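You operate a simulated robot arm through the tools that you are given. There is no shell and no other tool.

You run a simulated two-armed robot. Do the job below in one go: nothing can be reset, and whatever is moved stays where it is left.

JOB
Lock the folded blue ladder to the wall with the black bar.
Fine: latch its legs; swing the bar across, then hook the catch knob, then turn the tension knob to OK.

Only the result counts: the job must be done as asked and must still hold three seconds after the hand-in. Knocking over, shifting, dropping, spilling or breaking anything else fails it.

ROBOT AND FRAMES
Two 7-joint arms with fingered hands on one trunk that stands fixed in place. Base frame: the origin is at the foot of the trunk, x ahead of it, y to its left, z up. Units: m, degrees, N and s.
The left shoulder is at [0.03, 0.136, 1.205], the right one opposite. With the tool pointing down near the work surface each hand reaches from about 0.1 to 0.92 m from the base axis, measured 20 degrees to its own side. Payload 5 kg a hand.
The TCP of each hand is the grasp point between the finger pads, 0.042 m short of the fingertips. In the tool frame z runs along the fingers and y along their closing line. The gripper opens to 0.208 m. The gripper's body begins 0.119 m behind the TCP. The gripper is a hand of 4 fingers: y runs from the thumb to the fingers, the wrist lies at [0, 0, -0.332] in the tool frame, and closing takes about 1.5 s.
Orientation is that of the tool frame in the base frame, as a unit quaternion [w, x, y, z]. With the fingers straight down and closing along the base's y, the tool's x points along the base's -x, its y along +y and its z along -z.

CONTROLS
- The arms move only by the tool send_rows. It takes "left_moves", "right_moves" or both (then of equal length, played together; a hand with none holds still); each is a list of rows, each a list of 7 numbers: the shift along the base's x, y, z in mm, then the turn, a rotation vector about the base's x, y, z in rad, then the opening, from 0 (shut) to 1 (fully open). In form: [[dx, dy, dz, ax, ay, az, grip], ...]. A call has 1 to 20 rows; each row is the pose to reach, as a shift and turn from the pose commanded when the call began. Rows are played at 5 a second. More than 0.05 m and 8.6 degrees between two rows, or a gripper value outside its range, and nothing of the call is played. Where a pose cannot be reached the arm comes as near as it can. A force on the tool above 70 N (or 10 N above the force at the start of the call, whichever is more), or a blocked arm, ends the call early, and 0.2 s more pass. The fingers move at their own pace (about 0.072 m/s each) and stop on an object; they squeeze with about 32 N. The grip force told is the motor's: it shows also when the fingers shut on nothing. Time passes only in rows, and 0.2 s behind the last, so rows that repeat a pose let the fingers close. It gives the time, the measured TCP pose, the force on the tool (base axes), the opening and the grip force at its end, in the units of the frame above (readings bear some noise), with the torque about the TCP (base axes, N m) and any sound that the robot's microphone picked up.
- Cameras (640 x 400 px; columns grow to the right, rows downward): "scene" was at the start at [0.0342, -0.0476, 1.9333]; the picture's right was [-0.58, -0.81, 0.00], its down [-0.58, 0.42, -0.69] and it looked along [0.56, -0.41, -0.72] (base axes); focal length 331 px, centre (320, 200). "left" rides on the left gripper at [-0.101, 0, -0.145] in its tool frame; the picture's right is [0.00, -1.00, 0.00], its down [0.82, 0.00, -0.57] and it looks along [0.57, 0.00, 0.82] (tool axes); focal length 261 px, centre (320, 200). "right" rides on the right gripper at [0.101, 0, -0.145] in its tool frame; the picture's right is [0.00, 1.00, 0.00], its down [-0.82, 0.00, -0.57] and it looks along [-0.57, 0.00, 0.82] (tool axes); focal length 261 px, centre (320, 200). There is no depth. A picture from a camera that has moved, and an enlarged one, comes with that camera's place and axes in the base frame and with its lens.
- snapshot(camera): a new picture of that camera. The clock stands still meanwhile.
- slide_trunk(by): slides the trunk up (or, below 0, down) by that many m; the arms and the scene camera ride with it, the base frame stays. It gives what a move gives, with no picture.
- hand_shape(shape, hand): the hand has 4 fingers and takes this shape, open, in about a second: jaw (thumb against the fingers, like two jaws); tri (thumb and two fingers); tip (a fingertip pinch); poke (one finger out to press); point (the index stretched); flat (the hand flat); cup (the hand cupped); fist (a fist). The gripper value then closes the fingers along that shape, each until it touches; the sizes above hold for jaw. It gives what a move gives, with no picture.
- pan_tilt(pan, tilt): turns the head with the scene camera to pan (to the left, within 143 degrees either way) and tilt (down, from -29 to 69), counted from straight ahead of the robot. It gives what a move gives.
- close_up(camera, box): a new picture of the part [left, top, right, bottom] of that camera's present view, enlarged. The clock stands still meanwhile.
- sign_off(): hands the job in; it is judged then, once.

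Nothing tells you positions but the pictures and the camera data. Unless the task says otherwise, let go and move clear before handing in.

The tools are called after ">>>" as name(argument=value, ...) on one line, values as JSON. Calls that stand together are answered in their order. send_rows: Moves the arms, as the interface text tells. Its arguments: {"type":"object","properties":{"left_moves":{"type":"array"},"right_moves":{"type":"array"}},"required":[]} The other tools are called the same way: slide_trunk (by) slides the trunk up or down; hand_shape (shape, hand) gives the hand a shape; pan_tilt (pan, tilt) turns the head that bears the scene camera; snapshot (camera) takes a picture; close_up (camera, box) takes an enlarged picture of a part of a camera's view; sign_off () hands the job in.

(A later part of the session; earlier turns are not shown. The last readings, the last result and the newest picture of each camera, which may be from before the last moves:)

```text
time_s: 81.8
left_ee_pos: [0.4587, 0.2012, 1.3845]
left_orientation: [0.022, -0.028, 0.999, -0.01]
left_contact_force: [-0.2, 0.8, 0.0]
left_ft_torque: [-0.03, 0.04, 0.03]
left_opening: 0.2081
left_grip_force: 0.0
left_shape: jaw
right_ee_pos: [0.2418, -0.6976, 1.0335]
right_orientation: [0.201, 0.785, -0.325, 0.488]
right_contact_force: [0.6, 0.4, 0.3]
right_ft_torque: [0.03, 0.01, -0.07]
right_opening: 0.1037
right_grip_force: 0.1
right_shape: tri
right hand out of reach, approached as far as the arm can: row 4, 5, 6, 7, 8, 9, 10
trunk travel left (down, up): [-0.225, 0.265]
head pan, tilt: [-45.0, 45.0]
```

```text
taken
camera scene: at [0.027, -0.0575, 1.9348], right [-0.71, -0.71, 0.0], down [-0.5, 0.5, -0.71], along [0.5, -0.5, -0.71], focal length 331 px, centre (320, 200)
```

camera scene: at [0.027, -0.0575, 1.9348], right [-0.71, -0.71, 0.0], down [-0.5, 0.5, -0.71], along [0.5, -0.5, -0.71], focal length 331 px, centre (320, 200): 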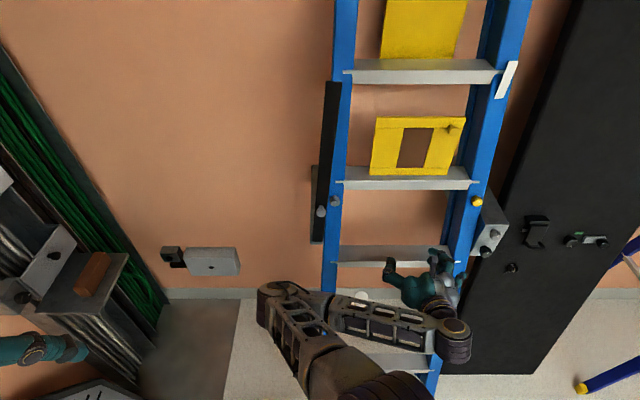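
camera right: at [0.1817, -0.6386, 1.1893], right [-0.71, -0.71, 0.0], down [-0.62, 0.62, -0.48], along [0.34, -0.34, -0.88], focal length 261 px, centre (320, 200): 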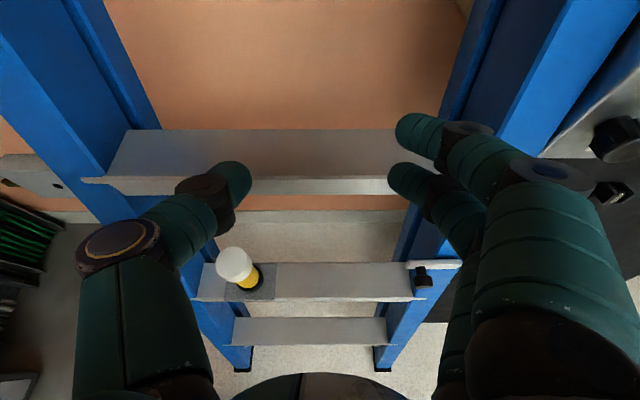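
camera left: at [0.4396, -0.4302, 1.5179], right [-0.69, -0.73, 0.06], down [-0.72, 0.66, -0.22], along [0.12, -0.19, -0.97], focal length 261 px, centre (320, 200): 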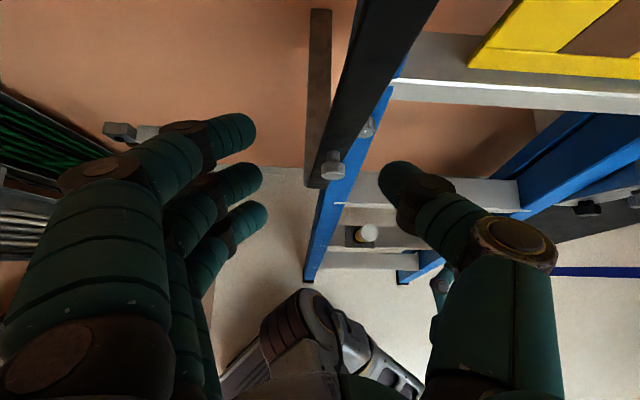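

The arm can't take that pitched pose here. I'll level the hand again and move left in front of the bar, gripping its knob from the front as I did with the latch.

>>> send_rows(right_moves=[[20, 25, 15, -0.055, -0.055, 0, 0.5], [42, 51, 40, -0.11, -0.11, 0, 0.5], [64, 77, 65, -0.164, -0.164, 0, 0.5], [86, 103, 90, -0.219, -0.219, 0, 0.5], [108, 129, 115, -0.273, -0.273, 0, 0.5], [130, 155, 140, -0.328, -0.328, 0, 0.5], [142, 172, 165, -0.328, -0.328, 0, 0.5], [154, 188, 187, -0.328, -0.328, 0, 0.5]])

>>> snapshot(camera="right")

>>> snapshot(camera="scene")

```text
time_s: 83.6
left_ee_pos: [0.4571, 0.201, 1.3857]
left_orientation: [0.022, -0.027, 0.999, -0.011]
left_contact_force: [-0.1, 0.8, -0.1]
left_ft_torque: [-0.16, -0.02, 0.0]
left_opening: 0.2079
left_grip_force: 0.0
left_shape: jaw
right_ee_pos: [0.4309, -0.5686, 1.1073]
right_orientation: [0.276, 0.648, -0.27, 0.657]
right_contact_force: [-14.2, -6.6, -0.8]
right_ft_torque: [-0.04, 0.04, -0.33]
right_opening: 0.0912
right_grip_force: 0.2
right_shape: tri
right hand out of reach, approached as far as the arm can: row 1, 2, 3, 4, 5, 6, 7, 8
trunk travel left (down, up): [-0.225, 0.265]
head pan, tilt: [-45.0, 45.0]
```

```text
taken
camera right: at [0.3294, -0.4663, 1.2071], right [-0.71, -0.7, 0.0], down [-0.39, 0.4, -0.83], along [0.58, -0.59, -0.56], focal length 261 px, centre (320, 200)
```

right: 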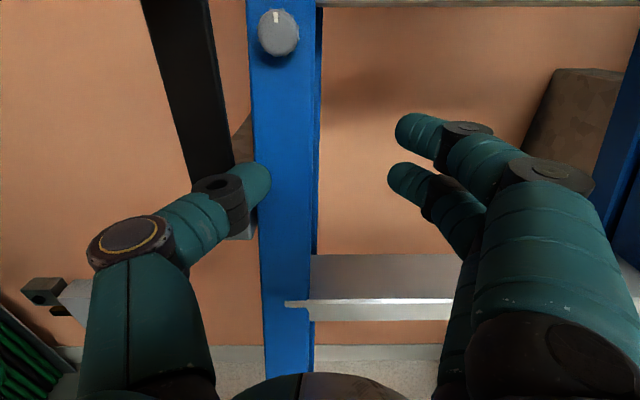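

```text
taken
camera scene: at [0.0243, -0.0566, 1.9349], right [-0.71, -0.71, 0.0], down [-0.5, 0.5, -0.71], along [0.5, -0.5, -0.71], focal length 331 px, centre (320, 200)
```

scene: 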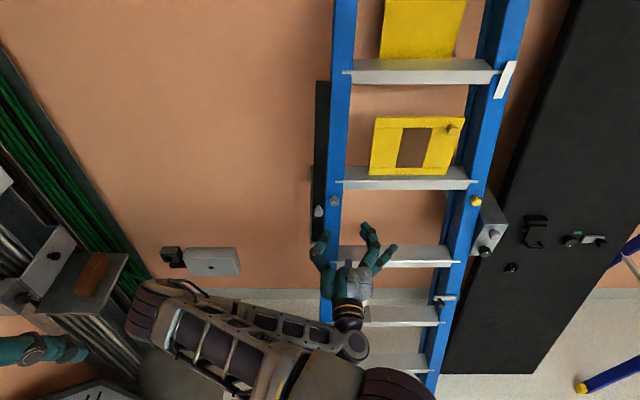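

My thumb is touching the lower end of the bar and nudged it slightly; the arm is also folded too tightly against the shoulder here. I'll move right off the bar and then raise the trunk to get more arm room.

>>> send_rows(right_moves=[[-20, -20, 0, 0, 0, 0, 0.5], [-40, -40, 0, 0, 0, 0, 0.5]])

>>> slide_trunk(by=0.2)

>>> snapshot(camera="right")

>>> snapshot(camera="scene")

```text
time_s: 84.2
left_ee_pos: [0.4563, 0.2014, 1.3854]
left_orientation: [0.021, -0.029, 0.999, -0.01]
left_contact_force: [-0.8, -0.2, 0.3]
left_ft_torque: [0.01, -0.1, 0.01]
left_opening: 0.2076
left_grip_force: 0.1
left_shape: jaw
right_ee_pos: [0.397, -0.6092, 1.1072]
right_orientation: [0.27, 0.651, -0.268, 0.657]
right_contact_force: [0.4, 0.4, -0.2]
right_ft_torque: [0.05, -0.02, 0.06]
right_opening: 0.1037
right_grip_force: 0.0
right_shape: tri
right hand out of reach, approached as far as the arm can: row 1
trunk travel left (down, up): [-0.225, 0.265]
head pan, tilt: [-45.0, 45.0]
```

```text
time_s: 86.3
left_ee_pos: [0.459, 0.2011, 1.5846]
left_orientation: [0.021, -0.028, 0.999, -0.011]
left_contact_force: [0.4, 0.3, 1.1]
left_ft_torque: [-0.02, 0.05, -0.03]
left_opening: 0.2079
left_grip_force: 0.0
left_shape: jaw
right_ee_pos: [0.3963, -0.6104, 1.3064]
right_orientation: [0.271, 0.651, -0.269, 0.656]
right_contact_force: [0.6, -0.1, -0.8]
right_ft_torque: [-0.01, 0.0, -0.01]
right_opening: 0.1035
right_grip_force: 0.1
right_shape: tri
trunk travel left (down, up): [-0.425, 0.065]
head pan, tilt: [-45.0, 45.0]
```

```text
taken
camera right: at [0.2942, -0.5083, 1.4076], right [-0.71, -0.71, 0.0], down [-0.4, 0.4, -0.83], along [0.59, -0.58, -0.56], focal length 261 px, centre (320, 200)
```

right: 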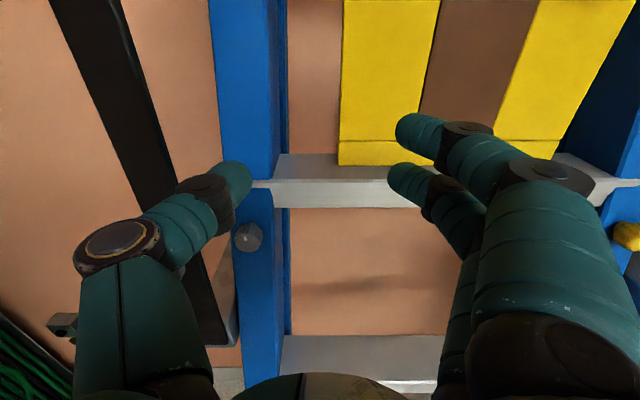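

```text
taken
camera scene: at [0.0267, -0.0579, 2.1346], right [-0.71, -0.71, 0.0], down [-0.5, 0.5, -0.71], along [0.5, -0.5, -0.71], focal length 331 px, centre (320, 200)
```

scene: 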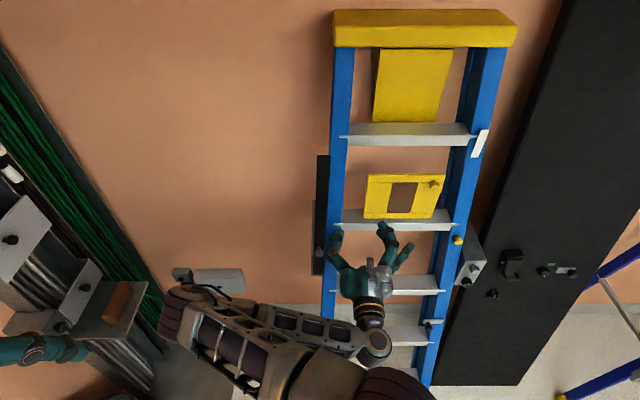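

The bar is clearly visible now, nearly upright. I'll raise the trunk a bit more, pull the hand back from the wall, then cross left above the bar's knob.

>>> slide_trunk(by=0.06)

>>> send_rows(right_moves=[[-16, 16, 0, 0, 0, 0, 0.5], [-35, 35, -20, 0, 0, 0, 0.5], [-35, 35, -50, 0, 0, 0, 0.5], [-35, 35, -70, 0, 0, 0, 0.5]])

>>> snapshot(camera="right")

```text
time_s: 87.3
left_ee_pos: [0.4573, 0.2002, 1.6452]
left_orientation: [0.021, -0.028, 0.999, -0.011]
left_contact_force: [0.2, 0.0, 0.1]
left_ft_torque: [0.01, 0.01, -0.03]
left_opening: 0.2078
left_grip_force: 0.1
left_shape: jaw
right_ee_pos: [0.3966, -0.6097, 1.3659]
right_orientation: [0.272, 0.651, -0.269, 0.656]
right_contact_force: [0.7, 0.7, 0.4]
right_ft_torque: [-0.04, -0.03, 0.02]
right_opening: 0.1033
right_grip_force: 0.1
right_shape: tri
trunk travel left (down, up): [-0.485, 0.005]
head pan, tilt: [-45.0, 45.0]
```

```text
time_s: 88.3
left_ee_pos: [0.4586, 0.2004, 1.6443]
left_orientation: [0.022, -0.027, 0.999, -0.011]
left_contact_force: [-0.9, 0.4, 0.4]
left_ft_torque: [0.03, -0.01, -0.01]
left_opening: 0.2078
left_grip_force: 0.0
left_shape: jaw
right_ee_pos: [0.3599, -0.5744, 1.2982]
right_orientation: [0.272, 0.65, -0.269, 0.657]
right_contact_force: [-0.2, 0.2, -0.3]
right_ft_torque: [-0.01, 0.03, -0.01]
right_opening: 0.1031
right_grip_force: 0.0
right_shape: tri
right hand out of reach, approached as far as the arm can: row 1, 2
trunk travel left (down, up): [-0.485, 0.005]
head pan, tilt: [-45.0, 45.0]
```

```text
taken
camera right: at [0.2579, -0.4721, 1.3993], right [-0.71, -0.71, -0.01], down [-0.4, 0.4, -0.83], along [0.59, -0.58, -0.56], focal length 261 px, centre (320, 200)
```

right: 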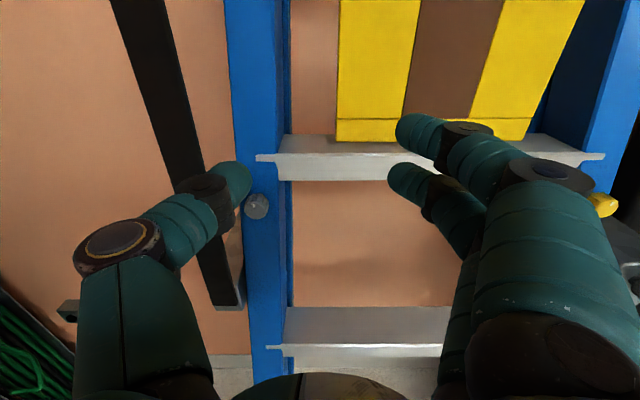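

Now I have clearance. I'll cross left so the bar sits between thumb and fingers, staying above its knob.

>>> send_rows(right_moves=[[23, 23, 0, 0, 0, 0, 0.5], [46, 46, 0, 0, 0, 0, 0.5], [69, 69, 0, 0, 0, 0, 0.5], [92, 92, 0, 0, 0, 0, 0.5]])

>>> snapshot(camera="right")

```text
time_s: 89.3
left_ee_pos: [0.4588, 0.2026, 1.6453]
left_orientation: [0.021, -0.028, 0.999, -0.012]
left_contact_force: [0.1, 1.5, -0.9]
left_ft_torque: [-0.12, 0.08, -0.03]
left_opening: 0.2079
left_grip_force: 0.0
left_shape: jaw
right_ee_pos: [0.455, -0.4813, 1.2985]
right_orientation: [0.273, 0.65, -0.268, 0.657]
right_contact_force: [0.2, 1.4, 0.6]
right_ft_torque: [0.02, 0.04, -0.08]
right_opening: 0.1037
right_grip_force: 0.0
right_shape: tri
trunk travel left (down, up): [-0.485, 0.005]
head pan, tilt: [-45.0, 45.0]
```

```text
taken
camera right: at [0.3521, -0.3793, 1.3997], right [-0.71, -0.71, 0.0], down [-0.4, 0.4, -0.83], along [0.59, -0.58, -0.56], focal length 261 px, centre (320, 200)
```

right: 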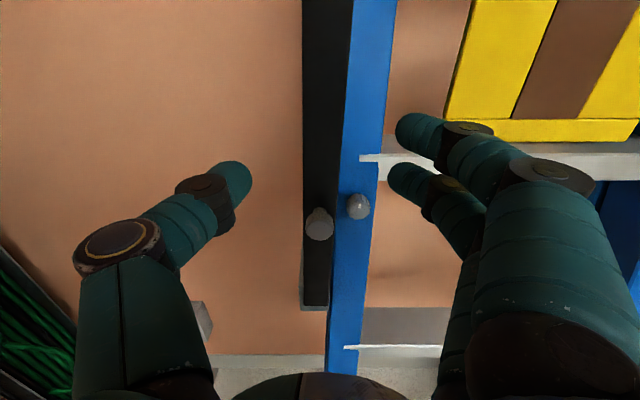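

The knob is dead centre between thumb and fingers. I'll lower and advance onto it, then close.

>>> send_rows(right_moves=[[0, 0, -35, 0, 0, 0, 0.5], [0, 0, -70, 0, 0, 0, 0.45], [12, -12, -72, 0, 0, 0, 0.4], [23, -23, -72, 0, 0, 0, 0.35]])

>>> snapshot(camera="right")

```text
time_s: 90.3
left_ee_pos: [0.4586, 0.2012, 1.6449]
left_orientation: [0.021, -0.028, 0.999, -0.01]
left_contact_force: [0.4, 0.7, -0.3]
left_ft_torque: [-0.02, 0.03, -0.01]
left_opening: 0.208
left_grip_force: 0.1
left_shape: jaw
right_ee_pos: [0.4779, -0.506, 1.2245]
right_orientation: [0.272, 0.65, -0.27, 0.656]
right_contact_force: [0.8, -0.7, -0.7]
right_ft_torque: [0.0, -0.01, 0.0]
right_opening: 0.0733
right_grip_force: 0.0
right_shape: tri
trunk travel left (down, up): [-0.485, 0.005]
head pan, tilt: [-45.0, 45.0]
```

```text
taken
camera right: at [0.3746, -0.4046, 1.3261], right [-0.71, -0.71, 0.0], down [-0.4, 0.4, -0.83], along [0.59, -0.58, -0.56], focal length 261 px, centre (320, 200)
```

right: 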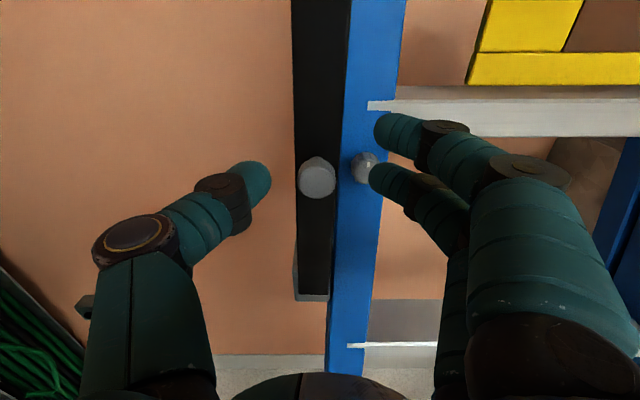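

>>> send_rows(right_moves=[[0, 0, 6, 0, 0, 0, 0.3], [0, 0, 6, 0, 0, 0, 0.15], [0, 0, 6, 0, 0, 0, 0.0], [0, 0, 6, 0, 0, 0, 0.0], [0, 0, 6, 0, 0, 0, 0.0]])

>>> snapshot(camera="right")

```text
time_s: 91.5
left_ee_pos: [0.458, 0.2005, 1.6446]
left_orientation: [0.023, -0.027, 0.999, -0.012]
left_contact_force: [-0.4, -0.1, 0.8]
left_ft_torque: [0.0, 0.01, -0.01]
left_opening: 0.2079
left_grip_force: 0.0
left_shape: jaw
right_ee_pos: [0.477, -0.5069, 1.2307]
right_orientation: [0.272, 0.65, -0.269, 0.656]
right_contact_force: [0.9, 2.5, 0.6]
right_ft_torque: [0.06, -0.05, -0.18]
right_opening: 0.0136
right_grip_force: 32.0
right_shape: tri
trunk travel left (down, up): [-0.485, 0.005]
head pan, tilt: [-45.0, 45.0]
```

```text
taken
camera right: at [0.3743, -0.4043, 1.3321], right [-0.71, -0.71, 0.0], down [-0.4, 0.4, -0.83], along [0.59, -0.58, -0.56], focal length 261 px, centre (320, 200)
```

right: 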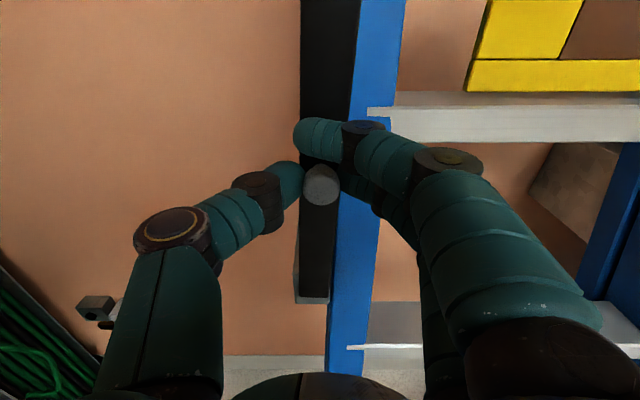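

The bar knob's stem is gripped. I'll begin swinging it clockwise (right and down), in small steps.

>>> send_rows(right_moves=[[-5, -5, 0, 0, 0, 0, 0], [-10, -10, -1, 0, 0, 0, 0], [-15, -15, -2, 0, 0, 0, 0], [-20, -20, -4, 0, 0, 0, 0], [-25, -25, -5.5, 0, 0, 0, 0], [-30, -30, -8, 0, 0, 0, 0], [-34, -34, -9.6, 0, 0, 0, 0]])

>>> snapshot(camera="right")

>>> snapshot(camera="scene")

```text
time_s: 93.2
left_ee_pos: [0.4579, 0.199, 1.6439]
left_orientation: [0.021, -0.028, 0.999, -0.01]
left_contact_force: [-0.3, -0.7, 0.2]
left_ft_torque: [0.03, -0.03, -0.03]
left_opening: 0.2079
left_grip_force: 0.0
left_shape: jaw
right_ee_pos: [0.4419, -0.5379, 1.2216]
right_orientation: [0.273, 0.65, -0.27, 0.656]
right_contact_force: [7.3, 0.7, 3.0]
right_ft_torque: [0.64, -0.41, -0.29]
right_opening: 0.0124
right_grip_force: 31.4
right_shape: tri
trunk travel left (down, up): [-0.485, 0.005]
head pan, tilt: [-45.0, 45.0]
```

```text
taken
camera right: at [0.3394, -0.4376, 1.322], right [-0.71, -0.71, 0.0], down [-0.4, 0.4, -0.83], along [0.59, -0.58, -0.56], focal length 261 px, centre (320, 200)
```

right: 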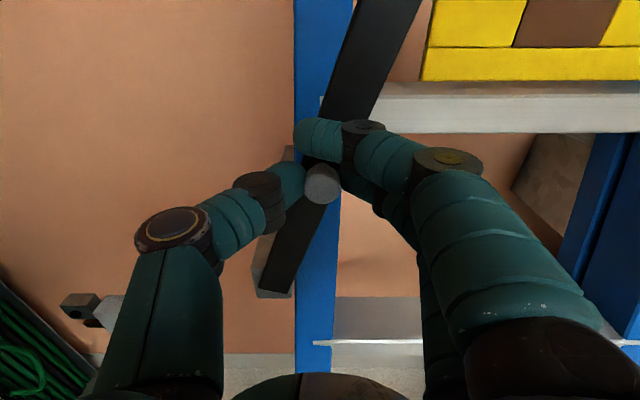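

```text
taken
camera scene: at [0.0271, -0.0578, 2.1948], right [-0.71, -0.71, 0.0], down [-0.5, 0.5, -0.71], along [0.5, -0.5, -0.71], focal length 331 px, centre (320, 200)
```

scene: 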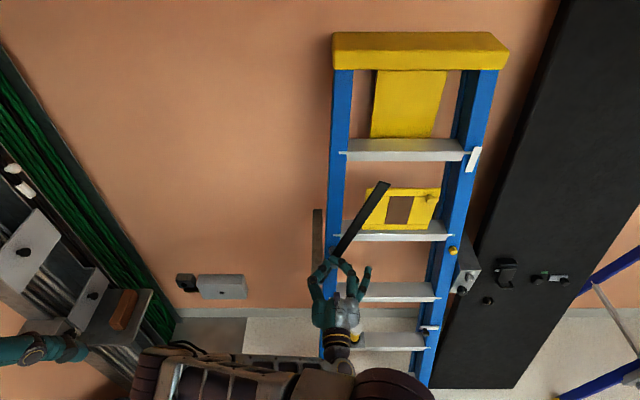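

The bar swings easily with low force, now about 22°. I'll continue the arc to about 60°.

>>> send_rows(right_moves=[[-5, -5, -2.5, 0, 0, 0, 0], [-9.3, -9.3, -5.5, 0, 0, 0, 0], [-14, -14, -8.5, 0, 0, 0, 0], [-18.2, -18.2, -12, 0, 0, 0, 0], [-22.5, -22.5, -16, 0, 0, 0, 0], [-26.7, -26.7, -19.7, 0, 0, 0, 0], [-34.7, -34.7, -28.3, 0, 0, 0, 0], [-42.1, -42.1, -37.9, 0, 0, 0, 0], [-48.9, -48.9, -48.4, 0, 0, 0, 0], [-55, -55, -59.7, 0, 0, 0, 0], [-60.4, -60.4, -71.7, 0, 0, 0, 0]])

>>> snapshot(camera="right")

>>> snapshot(camera="scene")

```text
time_s: 95.5
left_ee_pos: [0.4582, 0.2016, 1.6441]
left_orientation: [0.021, -0.027, 0.999, -0.011]
left_contact_force: [-1.4, 0.5, -0.1]
left_ft_torque: [0.02, -0.03, 0.0]
left_opening: 0.2078
left_grip_force: 0.0
left_shape: jaw
right_ee_pos: [0.3821, -0.5994, 1.1497]
right_orientation: [0.272, 0.65, -0.269, 0.656]
right_contact_force: [2.9, 22.4, -6.3]
right_ft_torque: [1.09, -0.16, 0.5]
right_opening: 0.0135
right_grip_force: 32.1
right_shape: tri
trunk travel left (down, up): [-0.485, 0.005]
head pan, tilt: [-45.0, 45.0]
```

```text
taken
camera right: at [0.2802, -0.4977, 1.251], right [-0.71, -0.71, 0.0], down [-0.4, 0.4, -0.83], along [0.59, -0.58, -0.56], focal length 261 px, centre (320, 200)
```

right: 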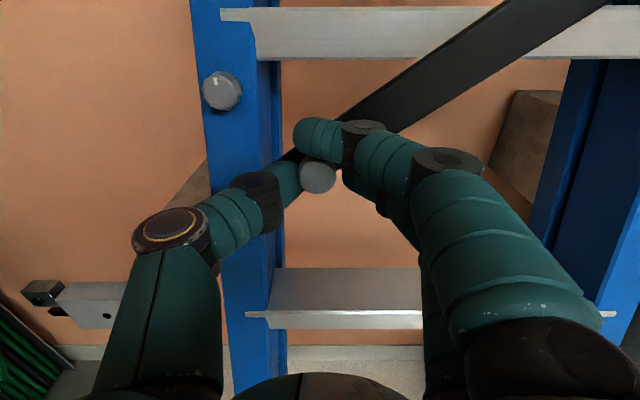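

```text
taken
camera scene: at [0.0268, -0.0555, 2.1948], right [-0.71, -0.71, 0.0], down [-0.5, 0.5, -0.71], along [0.5, -0.5, -0.71], focal length 331 px, centre (320, 200)
```

scene: 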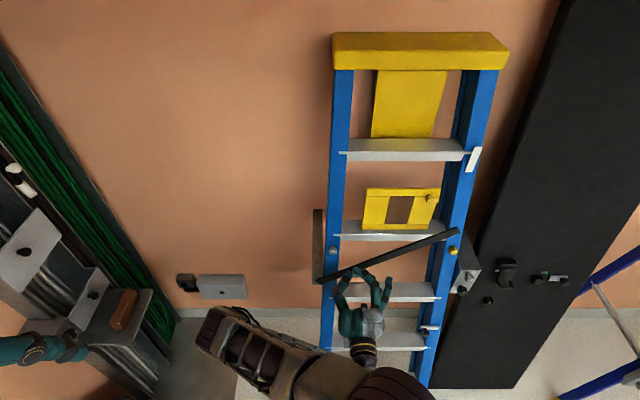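

The bar is at about 54° with its end nearing the right rail. I'll continue in smaller chunks and check it clears the yellow knob.

>>> send_rows(right_moves=[[-1, -1, -8, 0, 0, 0, 0], [-4, -4, -17, 0, 0, 0, 0], [-7, -7, -26, 0, 0, 0, 0], [-10, -10, -36, 0, 0, 0, 0], [-12, -12, -46, 0, 0, 0, 0], [-14, -14, -56, 0, 0, 0, 0]])

>>> snapshot(camera="right")

>>> close_up(camera="scene", box=[300, 200, 500, 320])

```text
time_s: 96.9
left_ee_pos: [0.4557, 0.2037, 1.6456]
left_orientation: [0.023, -0.028, 0.999, -0.011]
left_contact_force: [0.5, -0.3, -0.2]
left_ft_torque: [-0.03, -0.01, -0.04]
left_opening: 0.208
left_grip_force: 0.1
left_shape: jaw
right_ee_pos: [0.3702, -0.6129, 1.1078]
right_orientation: [0.27, 0.643, -0.271, 0.663]
right_contact_force: [-6.7, 9.7, 47.7]
right_ft_torque: [10.69, -0.28, -0.38]
right_opening: 0.0126
right_grip_force: 31.5
right_shape: tri
trunk travel left (down, up): [-0.485, 0.005]
head pan, tilt: [-45.0, 45.0]
stopped in row 6 (right hand): the force on the tool passed its limit at 78 N (the readings are from after the stop); the commanded pose is now the measured one
```

```text
taken
camera right: at [0.2645, -0.5115, 1.2051], right [-0.71, -0.71, -0.02], down [-0.38, 0.4, -0.84], along [0.6, -0.58, -0.55], focal length 261 px, centre (320, 200)
```

right: 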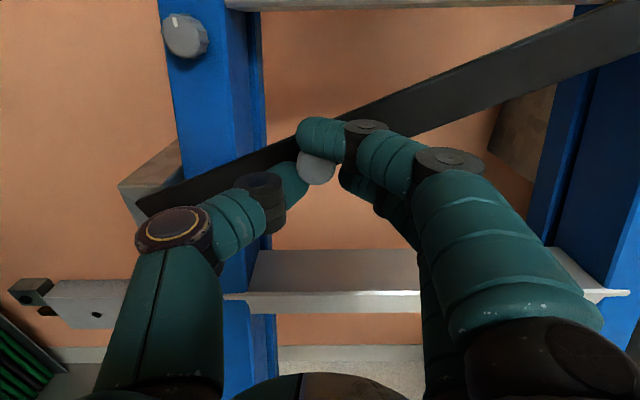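

```text
3.20 times, centred on (400, 260) of scene
camera zoom: at [0.0229, -0.0539, 2.1952], right [-0.71, -0.71, 0.0], down [-0.5, 0.5, -0.71], along [0.5, -0.5, -0.71], focal length 1058 px, centre (64, 8)
```

zoom: 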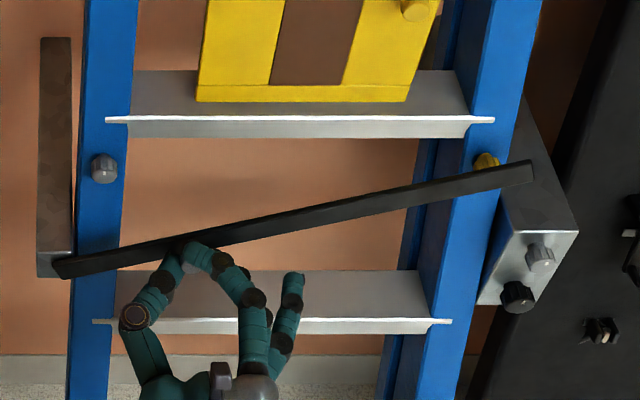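

The swing stopped with the bar's end right at the yellow knob's height. I'll zoom in to see whether the bar touches the yellow knob.

>>> close_up(camera="scene", box=[430, 230, 490, 270])

>>> close_up(camera="scene", box=[305, 260, 375, 310])

>>> close_up(camera="right", box=[500, 0, 640, 100])

```text
10.00 times, centred on (460, 250) of scene
camera zoom: at [0.0229, -0.0539, 2.1952], right [-0.71, -0.71, 0.0], down [-0.5, 0.5, -0.71], along [0.5, -0.5, -0.71], focal length 3306 px, centre (-1080, -300)
```

zoom: 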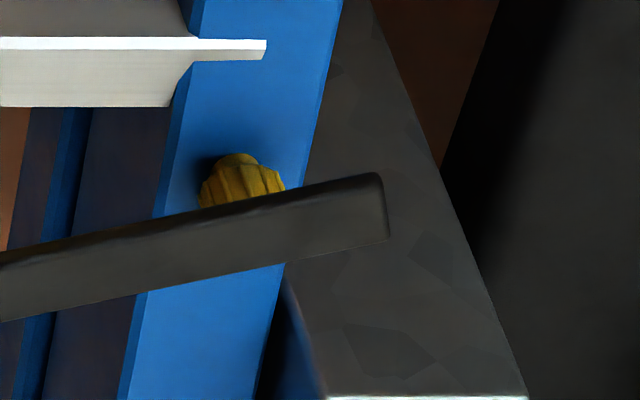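

```text
8.00 times, centred on (340, 285) of scene
camera zoom: at [0.0229, -0.0539, 2.1952], right [-0.71, -0.71, 0.0], down [-0.5, 0.5, -0.71], along [0.5, -0.5, -0.71], focal length 2645 px, centre (160, -480)
```

zoom: 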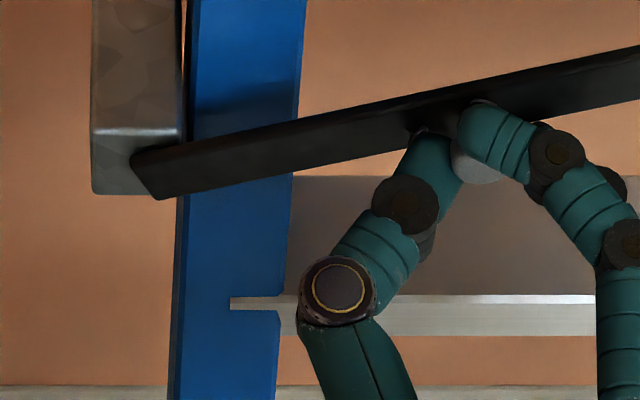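

```text
4.00 times, centred on (570, 50) of right
camera zoom: at [0.2645, -0.5115, 1.2051], right [-0.71, -0.71, -0.02], down [-0.38, 0.4, -0.84], along [0.6, -0.58, -0.55], focal length 1043 px, centre (-680, 800)
```

zoom: 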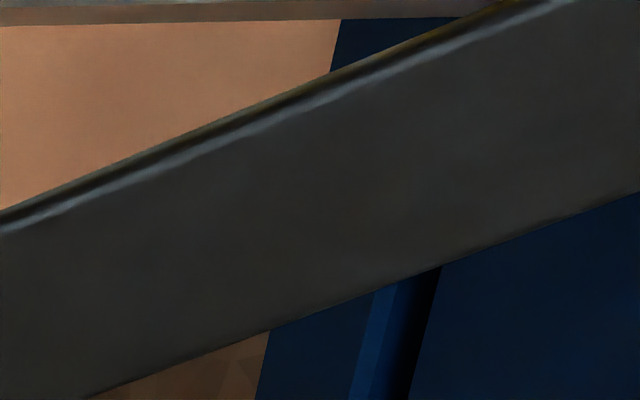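

The bar passes in front of the yellow knob. The reaction torque points to a contact on the left/back of my own hand, so I'm likely pressing on my own forearm. I'll lower the trunk in small steps instead, which carries the hand and bar down together.

>>> send_rows(right_moves=[[0, 0, 4, 0, 0, 0, 0], [-1, -1, 6, 0, 0, 0, 0]])

>>> slide_trunk(by=-0.02)

>>> snapshot(camera="scene")

```text
time_s: 97.5
left_ee_pos: [0.458, 0.2038, 1.6449]
left_orientation: [0.022, -0.028, 0.999, -0.011]
left_contact_force: [0.9, -0.1, -0.4]
left_ft_torque: [-0.02, 0.05, 0.02]
left_opening: 0.2077
left_grip_force: 0.1
left_shape: jaw
right_ee_pos: [0.3691, -0.6125, 1.1082]
right_orientation: [0.269, 0.647, -0.27, 0.661]
right_contact_force: [-3.5, 16.2, 25.2]
right_ft_torque: [7.38, 0.12, -0.27]
right_opening: 0.0125
right_grip_force: 31.7
right_shape: tri
trunk travel left (down, up): [-0.485, 0.005]
head pan, tilt: [-45.0, 45.0]
```

```text
time_s: 98.0
left_ee_pos: [0.4561, 0.2043, 1.6341]
left_orientation: [0.023, -0.028, 0.999, -0.012]
left_contact_force: [0.3, -0.2, 0.0]
left_ft_torque: [0.01, 0.05, 0.0]
left_opening: 0.2079
left_grip_force: 0.1
left_shape: jaw
right_ee_pos: [0.3697, -0.6142, 1.1055]
right_orientation: [0.268, 0.639, -0.272, 0.668]
right_contact_force: [-16.2, 26.3, 52.8]
right_ft_torque: [11.71, -0.42, 0.2]
right_opening: 0.0127
right_grip_force: 32.5
right_shape: tri
trunk travel left (down, up): [-0.474, 0.016]
head pan, tilt: [-45.0, 45.0]
stopped: the force on the tool passed its limit at 81 N (the readings are from after the stop); the commanded pose is now the measured one
```

```text
taken
camera scene: at [0.0227, -0.0528, 2.1838], right [-0.71, -0.71, 0.0], down [-0.5, 0.5, -0.71], along [0.5, -0.5, -0.71], focal length 331 px, centre (320, 200)
```

scene: 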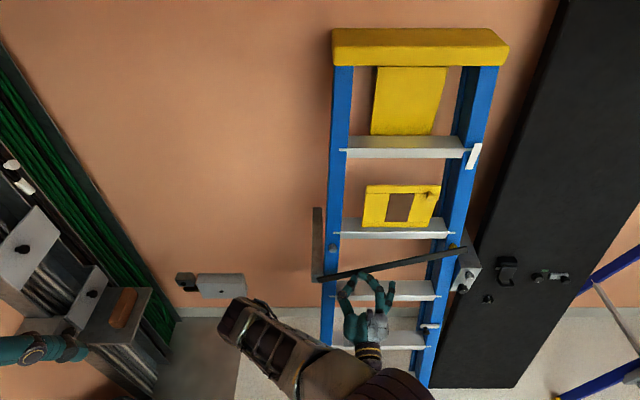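

Still blocked. I'll look closely at my hand and wrist to find the contact.

>>> close_up(camera="scene", box=[200, 250, 440, 400])

>>> close_up(camera="scene", box=[420, 225, 490, 305])

>>> snapshot(camera="right")

```text
2.67 times, centred on (320, 325) of scene
camera zoom: at [0.0227, -0.0528, 2.1838], right [-0.71, -0.71, 0.0], down [-0.5, 0.5, -0.71], along [0.5, -0.5, -0.71], focal length 882 px, centre (320, -133)
```

zoom: 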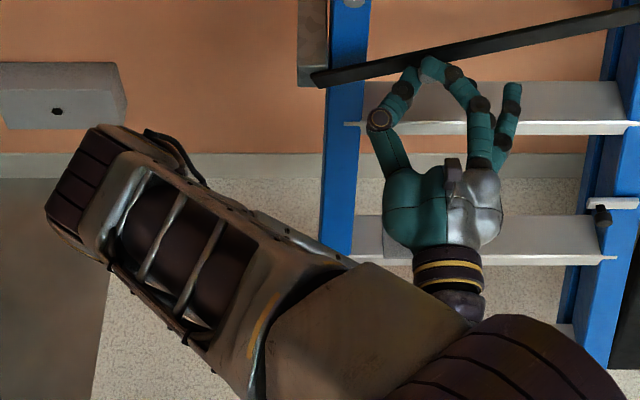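

```text
5.00 times, centred on (455, 265) of scene
camera zoom: at [0.0227, -0.0528, 2.1838], right [-0.71, -0.71, 0.0], down [-0.5, 0.5, -0.71], along [0.5, -0.5, -0.71], focal length 1653 px, centre (-355, -125)
```

zoom: 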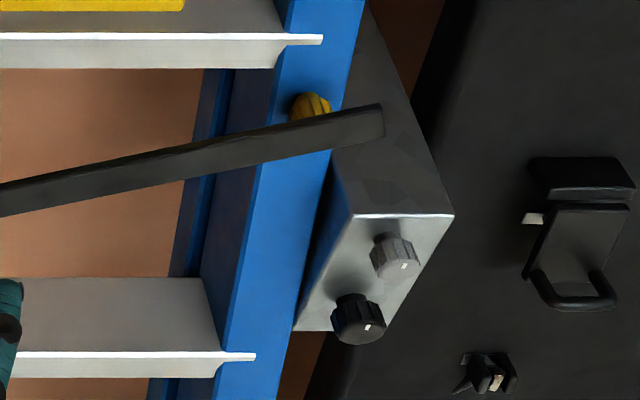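

```text
taken
camera right: at [0.2632, -0.512, 1.2027], right [-0.7, -0.71, -0.03], down [-0.37, 0.4, -0.84], along [0.61, -0.58, -0.54], focal length 261 px, centre (320, 200)
```

right: 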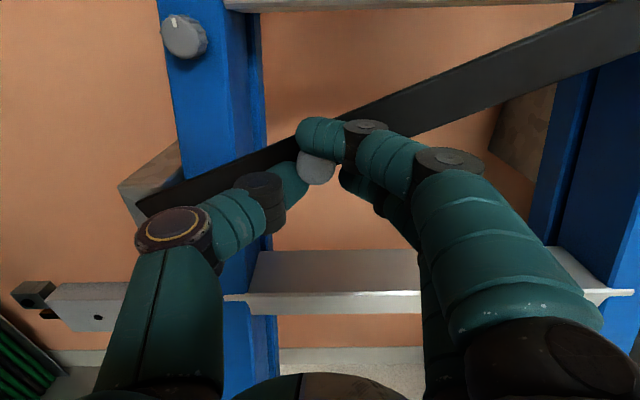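

The arm is folded tightly on itself, which seems to be what's jamming. I'll release the knob, check that the bar holds its place, and then push it down further out where the arm has more room.

>>> send_rows(right_moves=[[0, 0, 3, 0, 0, 0, 0.1], [0, 0, 6, 0, 0, 0, 0.2], [0, 0, 6, 0, 0, 0, 0.35], [0, 0, 6, 0, 0, 0, 0.4], [0, 0, 6, 0, 0, 0, 0.4]])

>>> snapshot(camera="right")

>>> snapshot(camera="scene")

```text
time_s: 99.2
left_ee_pos: [0.4557, 0.2023, 1.6342]
left_orientation: [0.022, -0.028, 0.999, -0.012]
left_contact_force: [0.2, -0.5, 0.0]
left_ft_torque: [0.02, -0.04, 0.01]
left_opening: 0.2076
left_grip_force: 0.1
left_shape: jaw
right_ee_pos: [0.3689, -0.6167, 1.1079]
right_orientation: [0.27, 0.641, -0.272, 0.665]
right_contact_force: [-24.4, 16.6, -3.1]
right_ft_torque: [-0.23, 0.1, 0.23]
right_opening: 0.0766
right_grip_force: 0.0
right_shape: tri
trunk travel left (down, up): [-0.474, 0.016]
head pan, tilt: [-45.0, 45.0]
```

```text
taken
camera right: at [0.264, -0.5144, 1.2057], right [-0.71, -0.71, -0.02], down [-0.38, 0.4, -0.84], along [0.6, -0.58, -0.55], focal length 261 px, centre (320, 200)
```

right: 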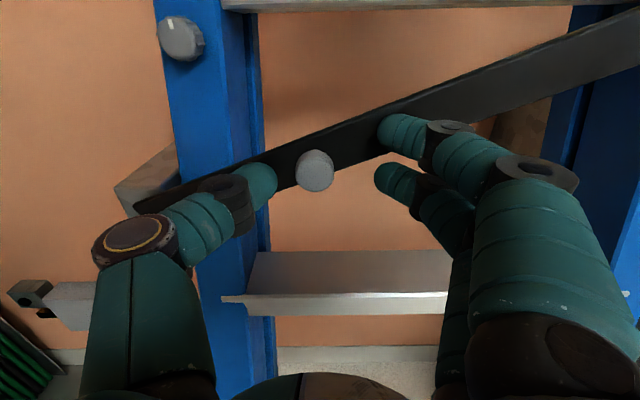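

```text
taken
camera scene: at [0.023, -0.0559, 2.1836], right [-0.71, -0.71, 0.0], down [-0.5, 0.5, -0.71], along [0.5, -0.5, -0.71], focal length 331 px, centre (320, 200)
```

scene: 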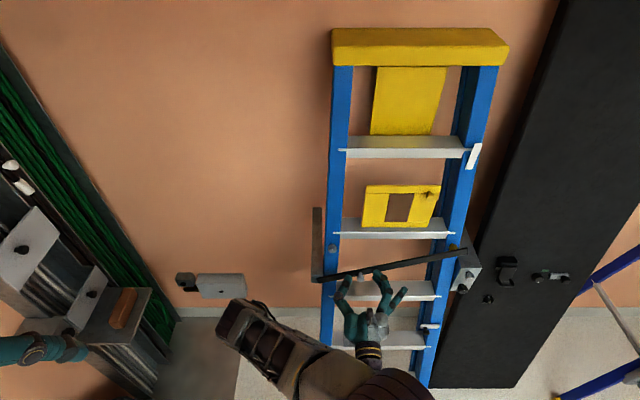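

The bar stays put, and the torque vanished on release, so it was the fixed grip jamming against the rotating bar. I'll re-grip and swing the rest while rolling the hand along with the bar.

>>> send_rows(right_moves=[[-5, 5, 4, 0, 0, 0, 0.4], [-7, 7, 9, 0, 0, 0, 0.4], [-7, 7, 10, 0, 0, 0, 0.2], [-7, 7, 10, 0, 0, 0, 0.0], [-7, 7, 10, 0, 0, 0, 0.0], [-7, 7, 10, 0, 0, 0, 0.0]])

>>> snapshot(camera="right")

```text
time_s: 100.6
left_ee_pos: [0.4598, 0.2014, 1.6333]
left_orientation: [0.021, -0.028, 0.999, -0.01]
left_contact_force: [1.3, -0.5, -0.6]
left_ft_torque: [-0.03, 0.05, 0.02]
left_opening: 0.2079
left_grip_force: 0.1
left_shape: jaw
right_ee_pos: [0.3659, -0.6082, 1.1173]
right_orientation: [0.268, 0.643, -0.271, 0.664]
right_contact_force: [5.3, 3.6, -1.3]
right_ft_torque: [0.01, 0.06, -0.01]
right_opening: 0.0125
right_grip_force: 32.1
right_shape: tri
trunk travel left (down, up): [-0.474, 0.016]
head pan, tilt: [-45.0, 45.0]
```

```text
taken
camera right: at [0.2608, -0.5076, 1.2153], right [-0.7, -0.71, -0.02], down [-0.38, 0.4, -0.84], along [0.6, -0.58, -0.55], focal length 261 px, centre (320, 200)
```

right: 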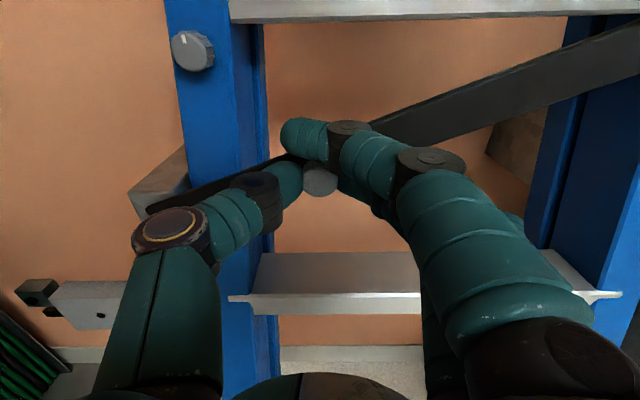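

>>> send_rows(right_moves=[[-1, -1, -6, 0.025, -0.025, 0, 0], [-2, -2, -12, 0.05, -0.05, 0, 0], [-3.5, -3.5, -18, 0.075, -0.075, 0, 0], [-4.5, -4.5, -24, 0.1, -0.1, 0, 0], [-5, -5, -30, 0.125, -0.125, 0, 0], [-5.5, -5.5, -36, 0.15, -0.15, 0, 0]])

>>> snapshot(camera="right")

>>> close_up(camera="scene", box=[300, 200, 500, 320])

```text
time_s: 102.0
left_ee_pos: [0.4593, 0.2009, 1.6335]
left_orientation: [0.022, -0.027, 0.999, -0.011]
left_contact_force: [0.3, -0.3, -0.4]
left_ft_torque: [0.0, -0.01, -0.01]
left_opening: 0.2081
left_grip_force: 0.0
left_shape: jaw
right_ee_pos: [0.3591, -0.6148, 1.0807]
right_orientation: [0.199, 0.609, -0.34, 0.689]
right_contact_force: [9.2, 5.7, -1.0]
right_ft_torque: [0.0, 0.1, 0.14]
right_opening: 0.0121
right_grip_force: 31.8
right_shape: tri
trunk travel left (down, up): [-0.474, 0.016]
head pan, tilt: [-45.0, 45.0]
```

```text
taken
camera right: at [0.2402, -0.5279, 1.1765], right [-0.69, -0.69, -0.23], down [-0.25, 0.52, -0.81], along [0.68, -0.5, -0.53], focal length 261 px, centre (320, 200)
```

right: 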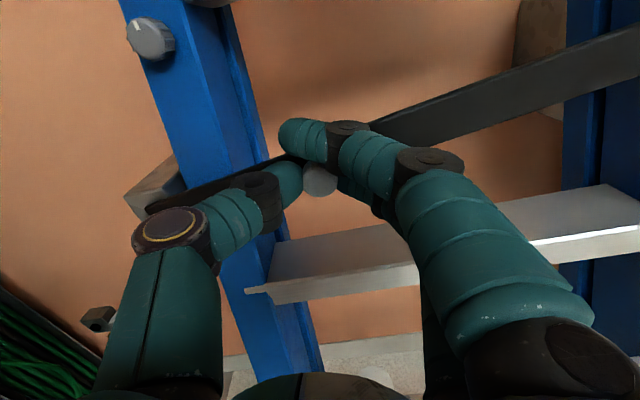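

```text
3.20 times, centred on (400, 260) of scene
camera zoom: at [0.0274, -0.0576, 2.1836], right [-0.71, -0.71, 0.0], down [-0.5, 0.5, -0.71], along [0.5, -0.5, -0.71], focal length 1058 px, centre (64, 8)
```

zoom: 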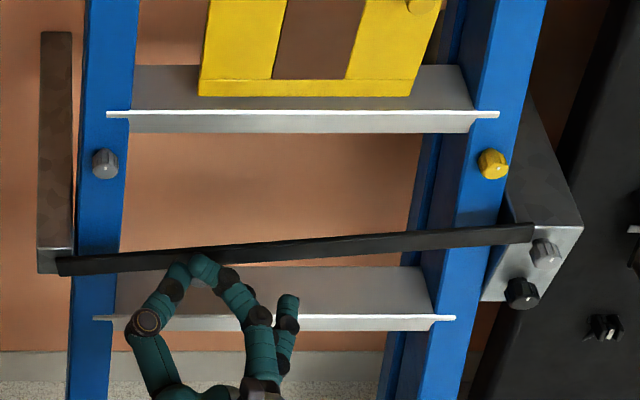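

Rolling with the bar works: it is now about 8° from horizontal with low force. I'll check the clearance at the grey catch knob before the final bit.

>>> close_up(camera="scene", box=[440, 250, 500, 310])

```text
6.67 times, centred on (470, 280) of scene
camera zoom: at [0.0274, -0.0576, 2.1836], right [-0.71, -0.71, 0.0], down [-0.5, 0.5, -0.71], along [0.5, -0.5, -0.71], focal length 2204 px, centre (-680, -333)
```

zoom: 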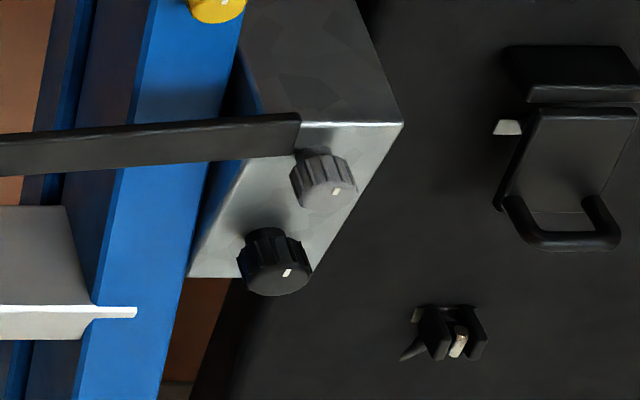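

The end should slip just left of the grey knob. I'll lower it the rest of the way in gentle steps.

>>> send_rows(right_moves=[[0, 0, -5, 0.021, -0.021, 0, 0], [-0.5, -0.5, -10, 0.042, -0.042, 0, 0], [-1, -1, -15, 0.064, -0.064, 0, 0], [-1, -1, -20, 0.085, -0.085, 0, 0]])

>>> close_up(camera="scene", box=[440, 250, 500, 310])

>>> close_up(camera="scene", box=[300, 200, 500, 320])

```text
time_s: 103.0
left_ee_pos: [0.4598, 0.2, 1.6335]
left_orientation: [0.02, -0.028, 0.999, -0.01]
left_contact_force: [-0.2, -0.5, 0.7]
left_ft_torque: [0.02, -0.01, 0.0]
left_opening: 0.2078
left_grip_force: 0.1
left_shape: jaw
right_ee_pos: [0.3587, -0.6151, 1.061]
right_orientation: [0.157, 0.587, -0.377, 0.699]
right_contact_force: [13.8, 4.0, -0.6]
right_ft_torque: [0.0, 0.09, 0.22]
right_opening: 0.012
right_grip_force: 31.7
right_shape: tri
trunk travel left (down, up): [-0.474, 0.016]
head pan, tilt: [-45.0, 45.0]
```

```text
6.67 times, centred on (470, 280) of scene
camera zoom: at [0.0281, -0.0574, 2.1836], right [-0.71, -0.71, 0.0], down [-0.5, 0.5, -0.71], along [0.5, -0.5, -0.71], focal length 2204 px, centre (-680, -333)
```

zoom: 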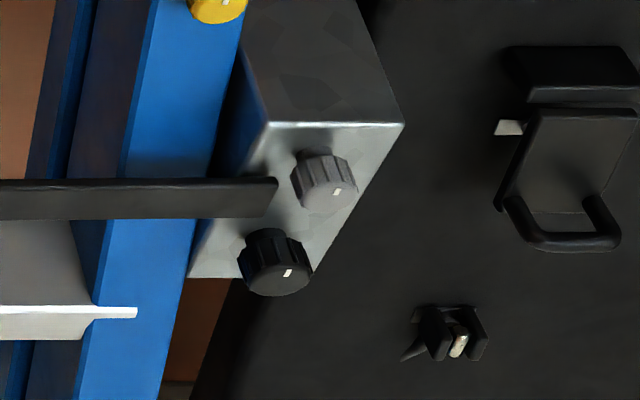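

```text
3.20 times, centred on (400, 260) of scene
camera zoom: at [0.0281, -0.0574, 2.1836], right [-0.71, -0.71, 0.0], down [-0.5, 0.5, -0.71], along [0.5, -0.5, -0.71], focal length 1058 px, centre (64, 8)
```

zoom: 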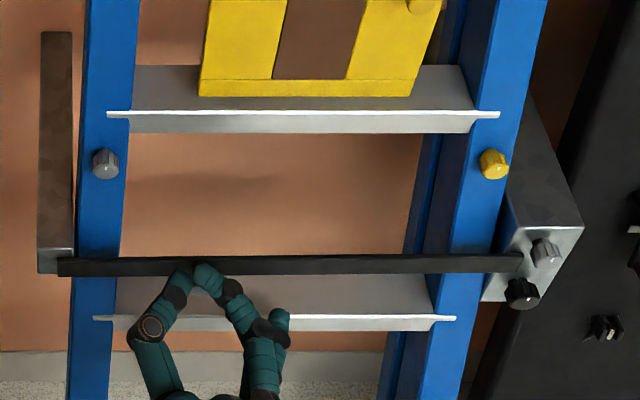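

The bar is essentially horizontal across the ladder and between the two knobs on the right block. I'll press a touch further to find its stop.

>>> send_rows(right_moves=[[0, 0, -3, 0.01, -0.01, 0, 0], [0, 0, -6, 0.02, -0.02, 0, 0], [0, 0, -9, 0.03, -0.03, 0, 0]])

>>> close_up(camera="scene", box=[300, 200, 500, 320])

```text
time_s: 103.8
left_ee_pos: [0.4582, 0.2026, 1.6338]
left_orientation: [0.022, -0.028, 0.999, -0.012]
left_contact_force: [0.8, -0.1, -0.5]
left_ft_torque: [0.04, 0.01, -0.02]
left_opening: 0.2079
left_grip_force: 0.0
left_shape: jaw
right_ee_pos: [0.3573, -0.6157, 1.0554]
right_orientation: [0.145, 0.578, -0.387, 0.704]
right_contact_force: [11.4, 3.4, 27.7]
right_ft_torque: [-0.47, -0.55, 0.24]
right_opening: 0.0121
right_grip_force: 32.0
right_shape: tri
trunk travel left (down, up): [-0.474, 0.016]
head pan, tilt: [-45.0, 45.0]
```

```text
3.20 times, centred on (400, 260) of scene
camera zoom: at [0.0265, -0.0553, 2.184], right [-0.71, -0.71, 0.0], down [-0.5, 0.5, -0.71], along [0.5, -0.5, -0.71], focal length 1058 px, centre (64, 8)
```

zoom: 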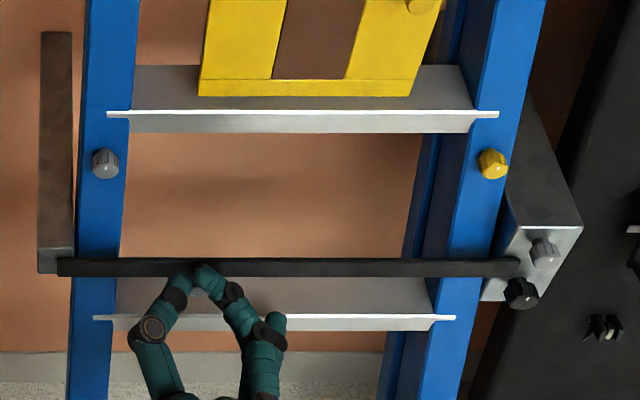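

The bar has met its stop at horizontal. I'll ease the load, open the fingers, and back straight away from the wall.

>>> send_rows(right_moves=[[0, 0, 4, -0.01, 0.01, 0, 0.0], [0, 0, 5, -0.02, 0.02, 0, 0.15], [0, 0, 5, -0.02, 0.02, 0, 0.3], [0, 0, 5, -0.02, 0.02, 0, 0.4], [0, 0, 5, -0.02, 0.02, 0, 0.4], [-14, 14, 5, -0.02, 0.02, 0, 0.4], [-28, 28, 5, -0.02, 0.02, 0, 0.4], [-45, 45, 5, -0.02, 0.02, 0, 0.4]])

>>> snapshot(camera="scene")

>>> snapshot(camera="right")

```text
time_s: 105.6
left_ee_pos: [0.458, 0.2003, 1.6328]
left_orientation: [0.022, -0.028, 0.999, -0.011]
left_contact_force: [-0.1, -0.5, 0.6]
left_ft_torque: [-0.01, -0.03, 0.01]
left_opening: 0.2078
left_grip_force: 0.1
left_shape: jaw
right_ee_pos: [0.3183, -0.5733, 1.0585]
right_orientation: [0.156, 0.584, -0.384, 0.697]
right_contact_force: [-1.2, -0.6, -0.1]
right_ft_torque: [-0.01, 0.0, -0.05]
right_opening: 0.0825
right_grip_force: 0.0
right_shape: tri
right hand out of reach, approached as far as the arm can: row 8
trunk travel left (down, up): [-0.474, 0.016]
head pan, tilt: [-45.0, 45.0]
```

```text
taken
camera scene: at [0.0261, -0.0576, 2.1836], right [-0.71, -0.71, 0.0], down [-0.5, 0.5, -0.71], along [0.5, -0.5, -0.71], focal length 331 px, centre (320, 200)
```

scene: 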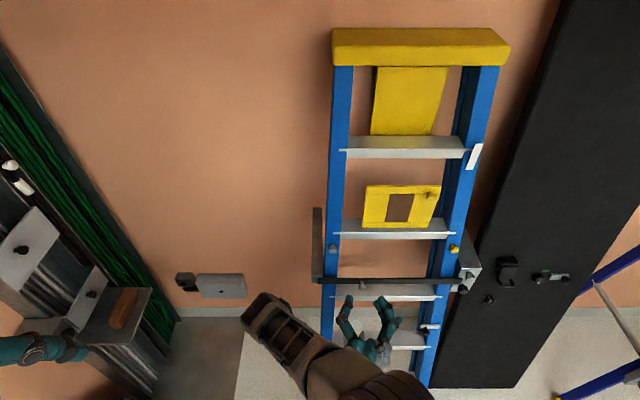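

```text
taken
camera right: at [0.1896, -0.4938, 1.1506], right [-0.66, -0.66, -0.36], down [-0.18, 0.6, -0.78], along [0.73, -0.45, -0.52], focal length 261 px, centre (320, 200)
```

right: 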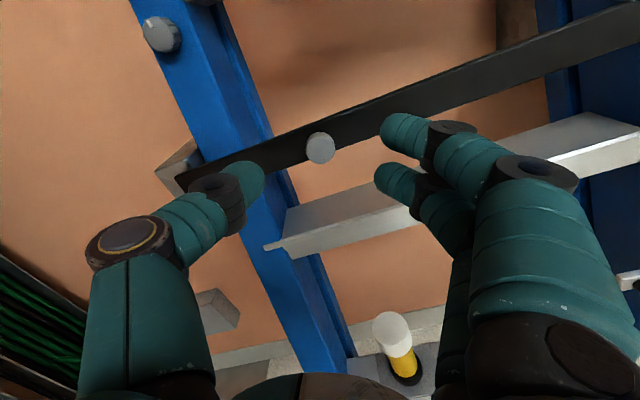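

The bar stays across by itself. Next is the grey catch knob: I'll level the hand, lift over the bar, and move right to face the right block.

>>> send_rows(right_moves=[[0, 0, 40, -0.06, 0.068, 0, 0.5], [-10, -12, 80, -0.12, 0.136, 0, 0.5], [-38, -44, 95, -0.18, 0.204, 0, 0.5], [-66, -76, 95, -0.238, 0.272, 0.012, 0.5], [-94, -108, 95, -0.238, 0.272, 0.012, 0.5], [-122, -140, 95, -0.238, 0.272, 0.012, 0.5], [-150, -172, 95, -0.238, 0.272, 0.012, 0.5]])

>>> snapshot(camera="right")

>>> snapshot(camera="scene")

```text
time_s: 107.2
left_ee_pos: [0.4558, 0.2002, 1.6326]
left_orientation: [0.021, -0.028, 0.999, -0.011]
left_contact_force: [-0.2, -1.1, -0.5]
left_ft_torque: [0.03, -0.09, 0.04]
left_opening: 0.2078
left_grip_force: 0.0
left_shape: jaw
right_ee_pos: [0.1907, -0.7635, 1.1541]
right_orientation: [0.269, 0.653, -0.272, 0.653]
right_contact_force: [0.5, -0.7, -0.7]
right_ft_torque: [0.0, 0.0, 0.07]
right_opening: 0.1036
right_grip_force: 0.1
right_shape: tri
right hand out of reach, approached as far as the arm can: row 4, 5, 6, 7
trunk travel left (down, up): [-0.474, 0.016]
head pan, tilt: [-45.0, 45.0]
```

```text
taken
camera right: at [0.0895, -0.6629, 1.256], right [-0.71, -0.71, -0.01], down [-0.4, 0.41, -0.82], along [0.58, -0.58, -0.57], focal length 261 px, centre (320, 200)
```

right: 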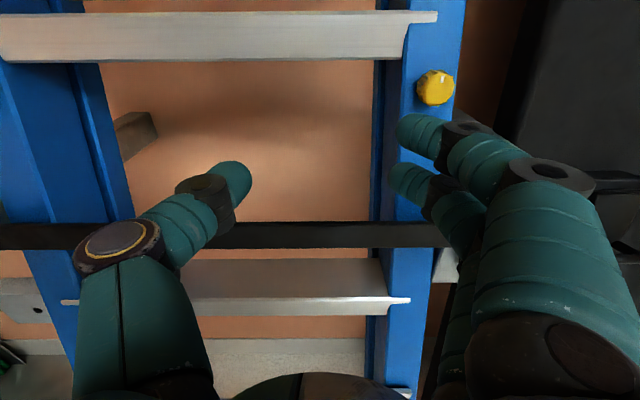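

```text
taken
camera scene: at [0.0247, -0.0596, 2.1835], right [-0.71, -0.71, 0.0], down [-0.5, 0.5, -0.71], along [0.5, -0.5, -0.71], focal length 331 px, centre (320, 200)
```

scene: 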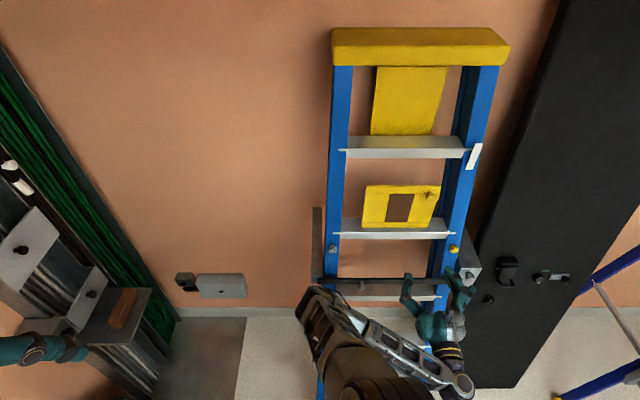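

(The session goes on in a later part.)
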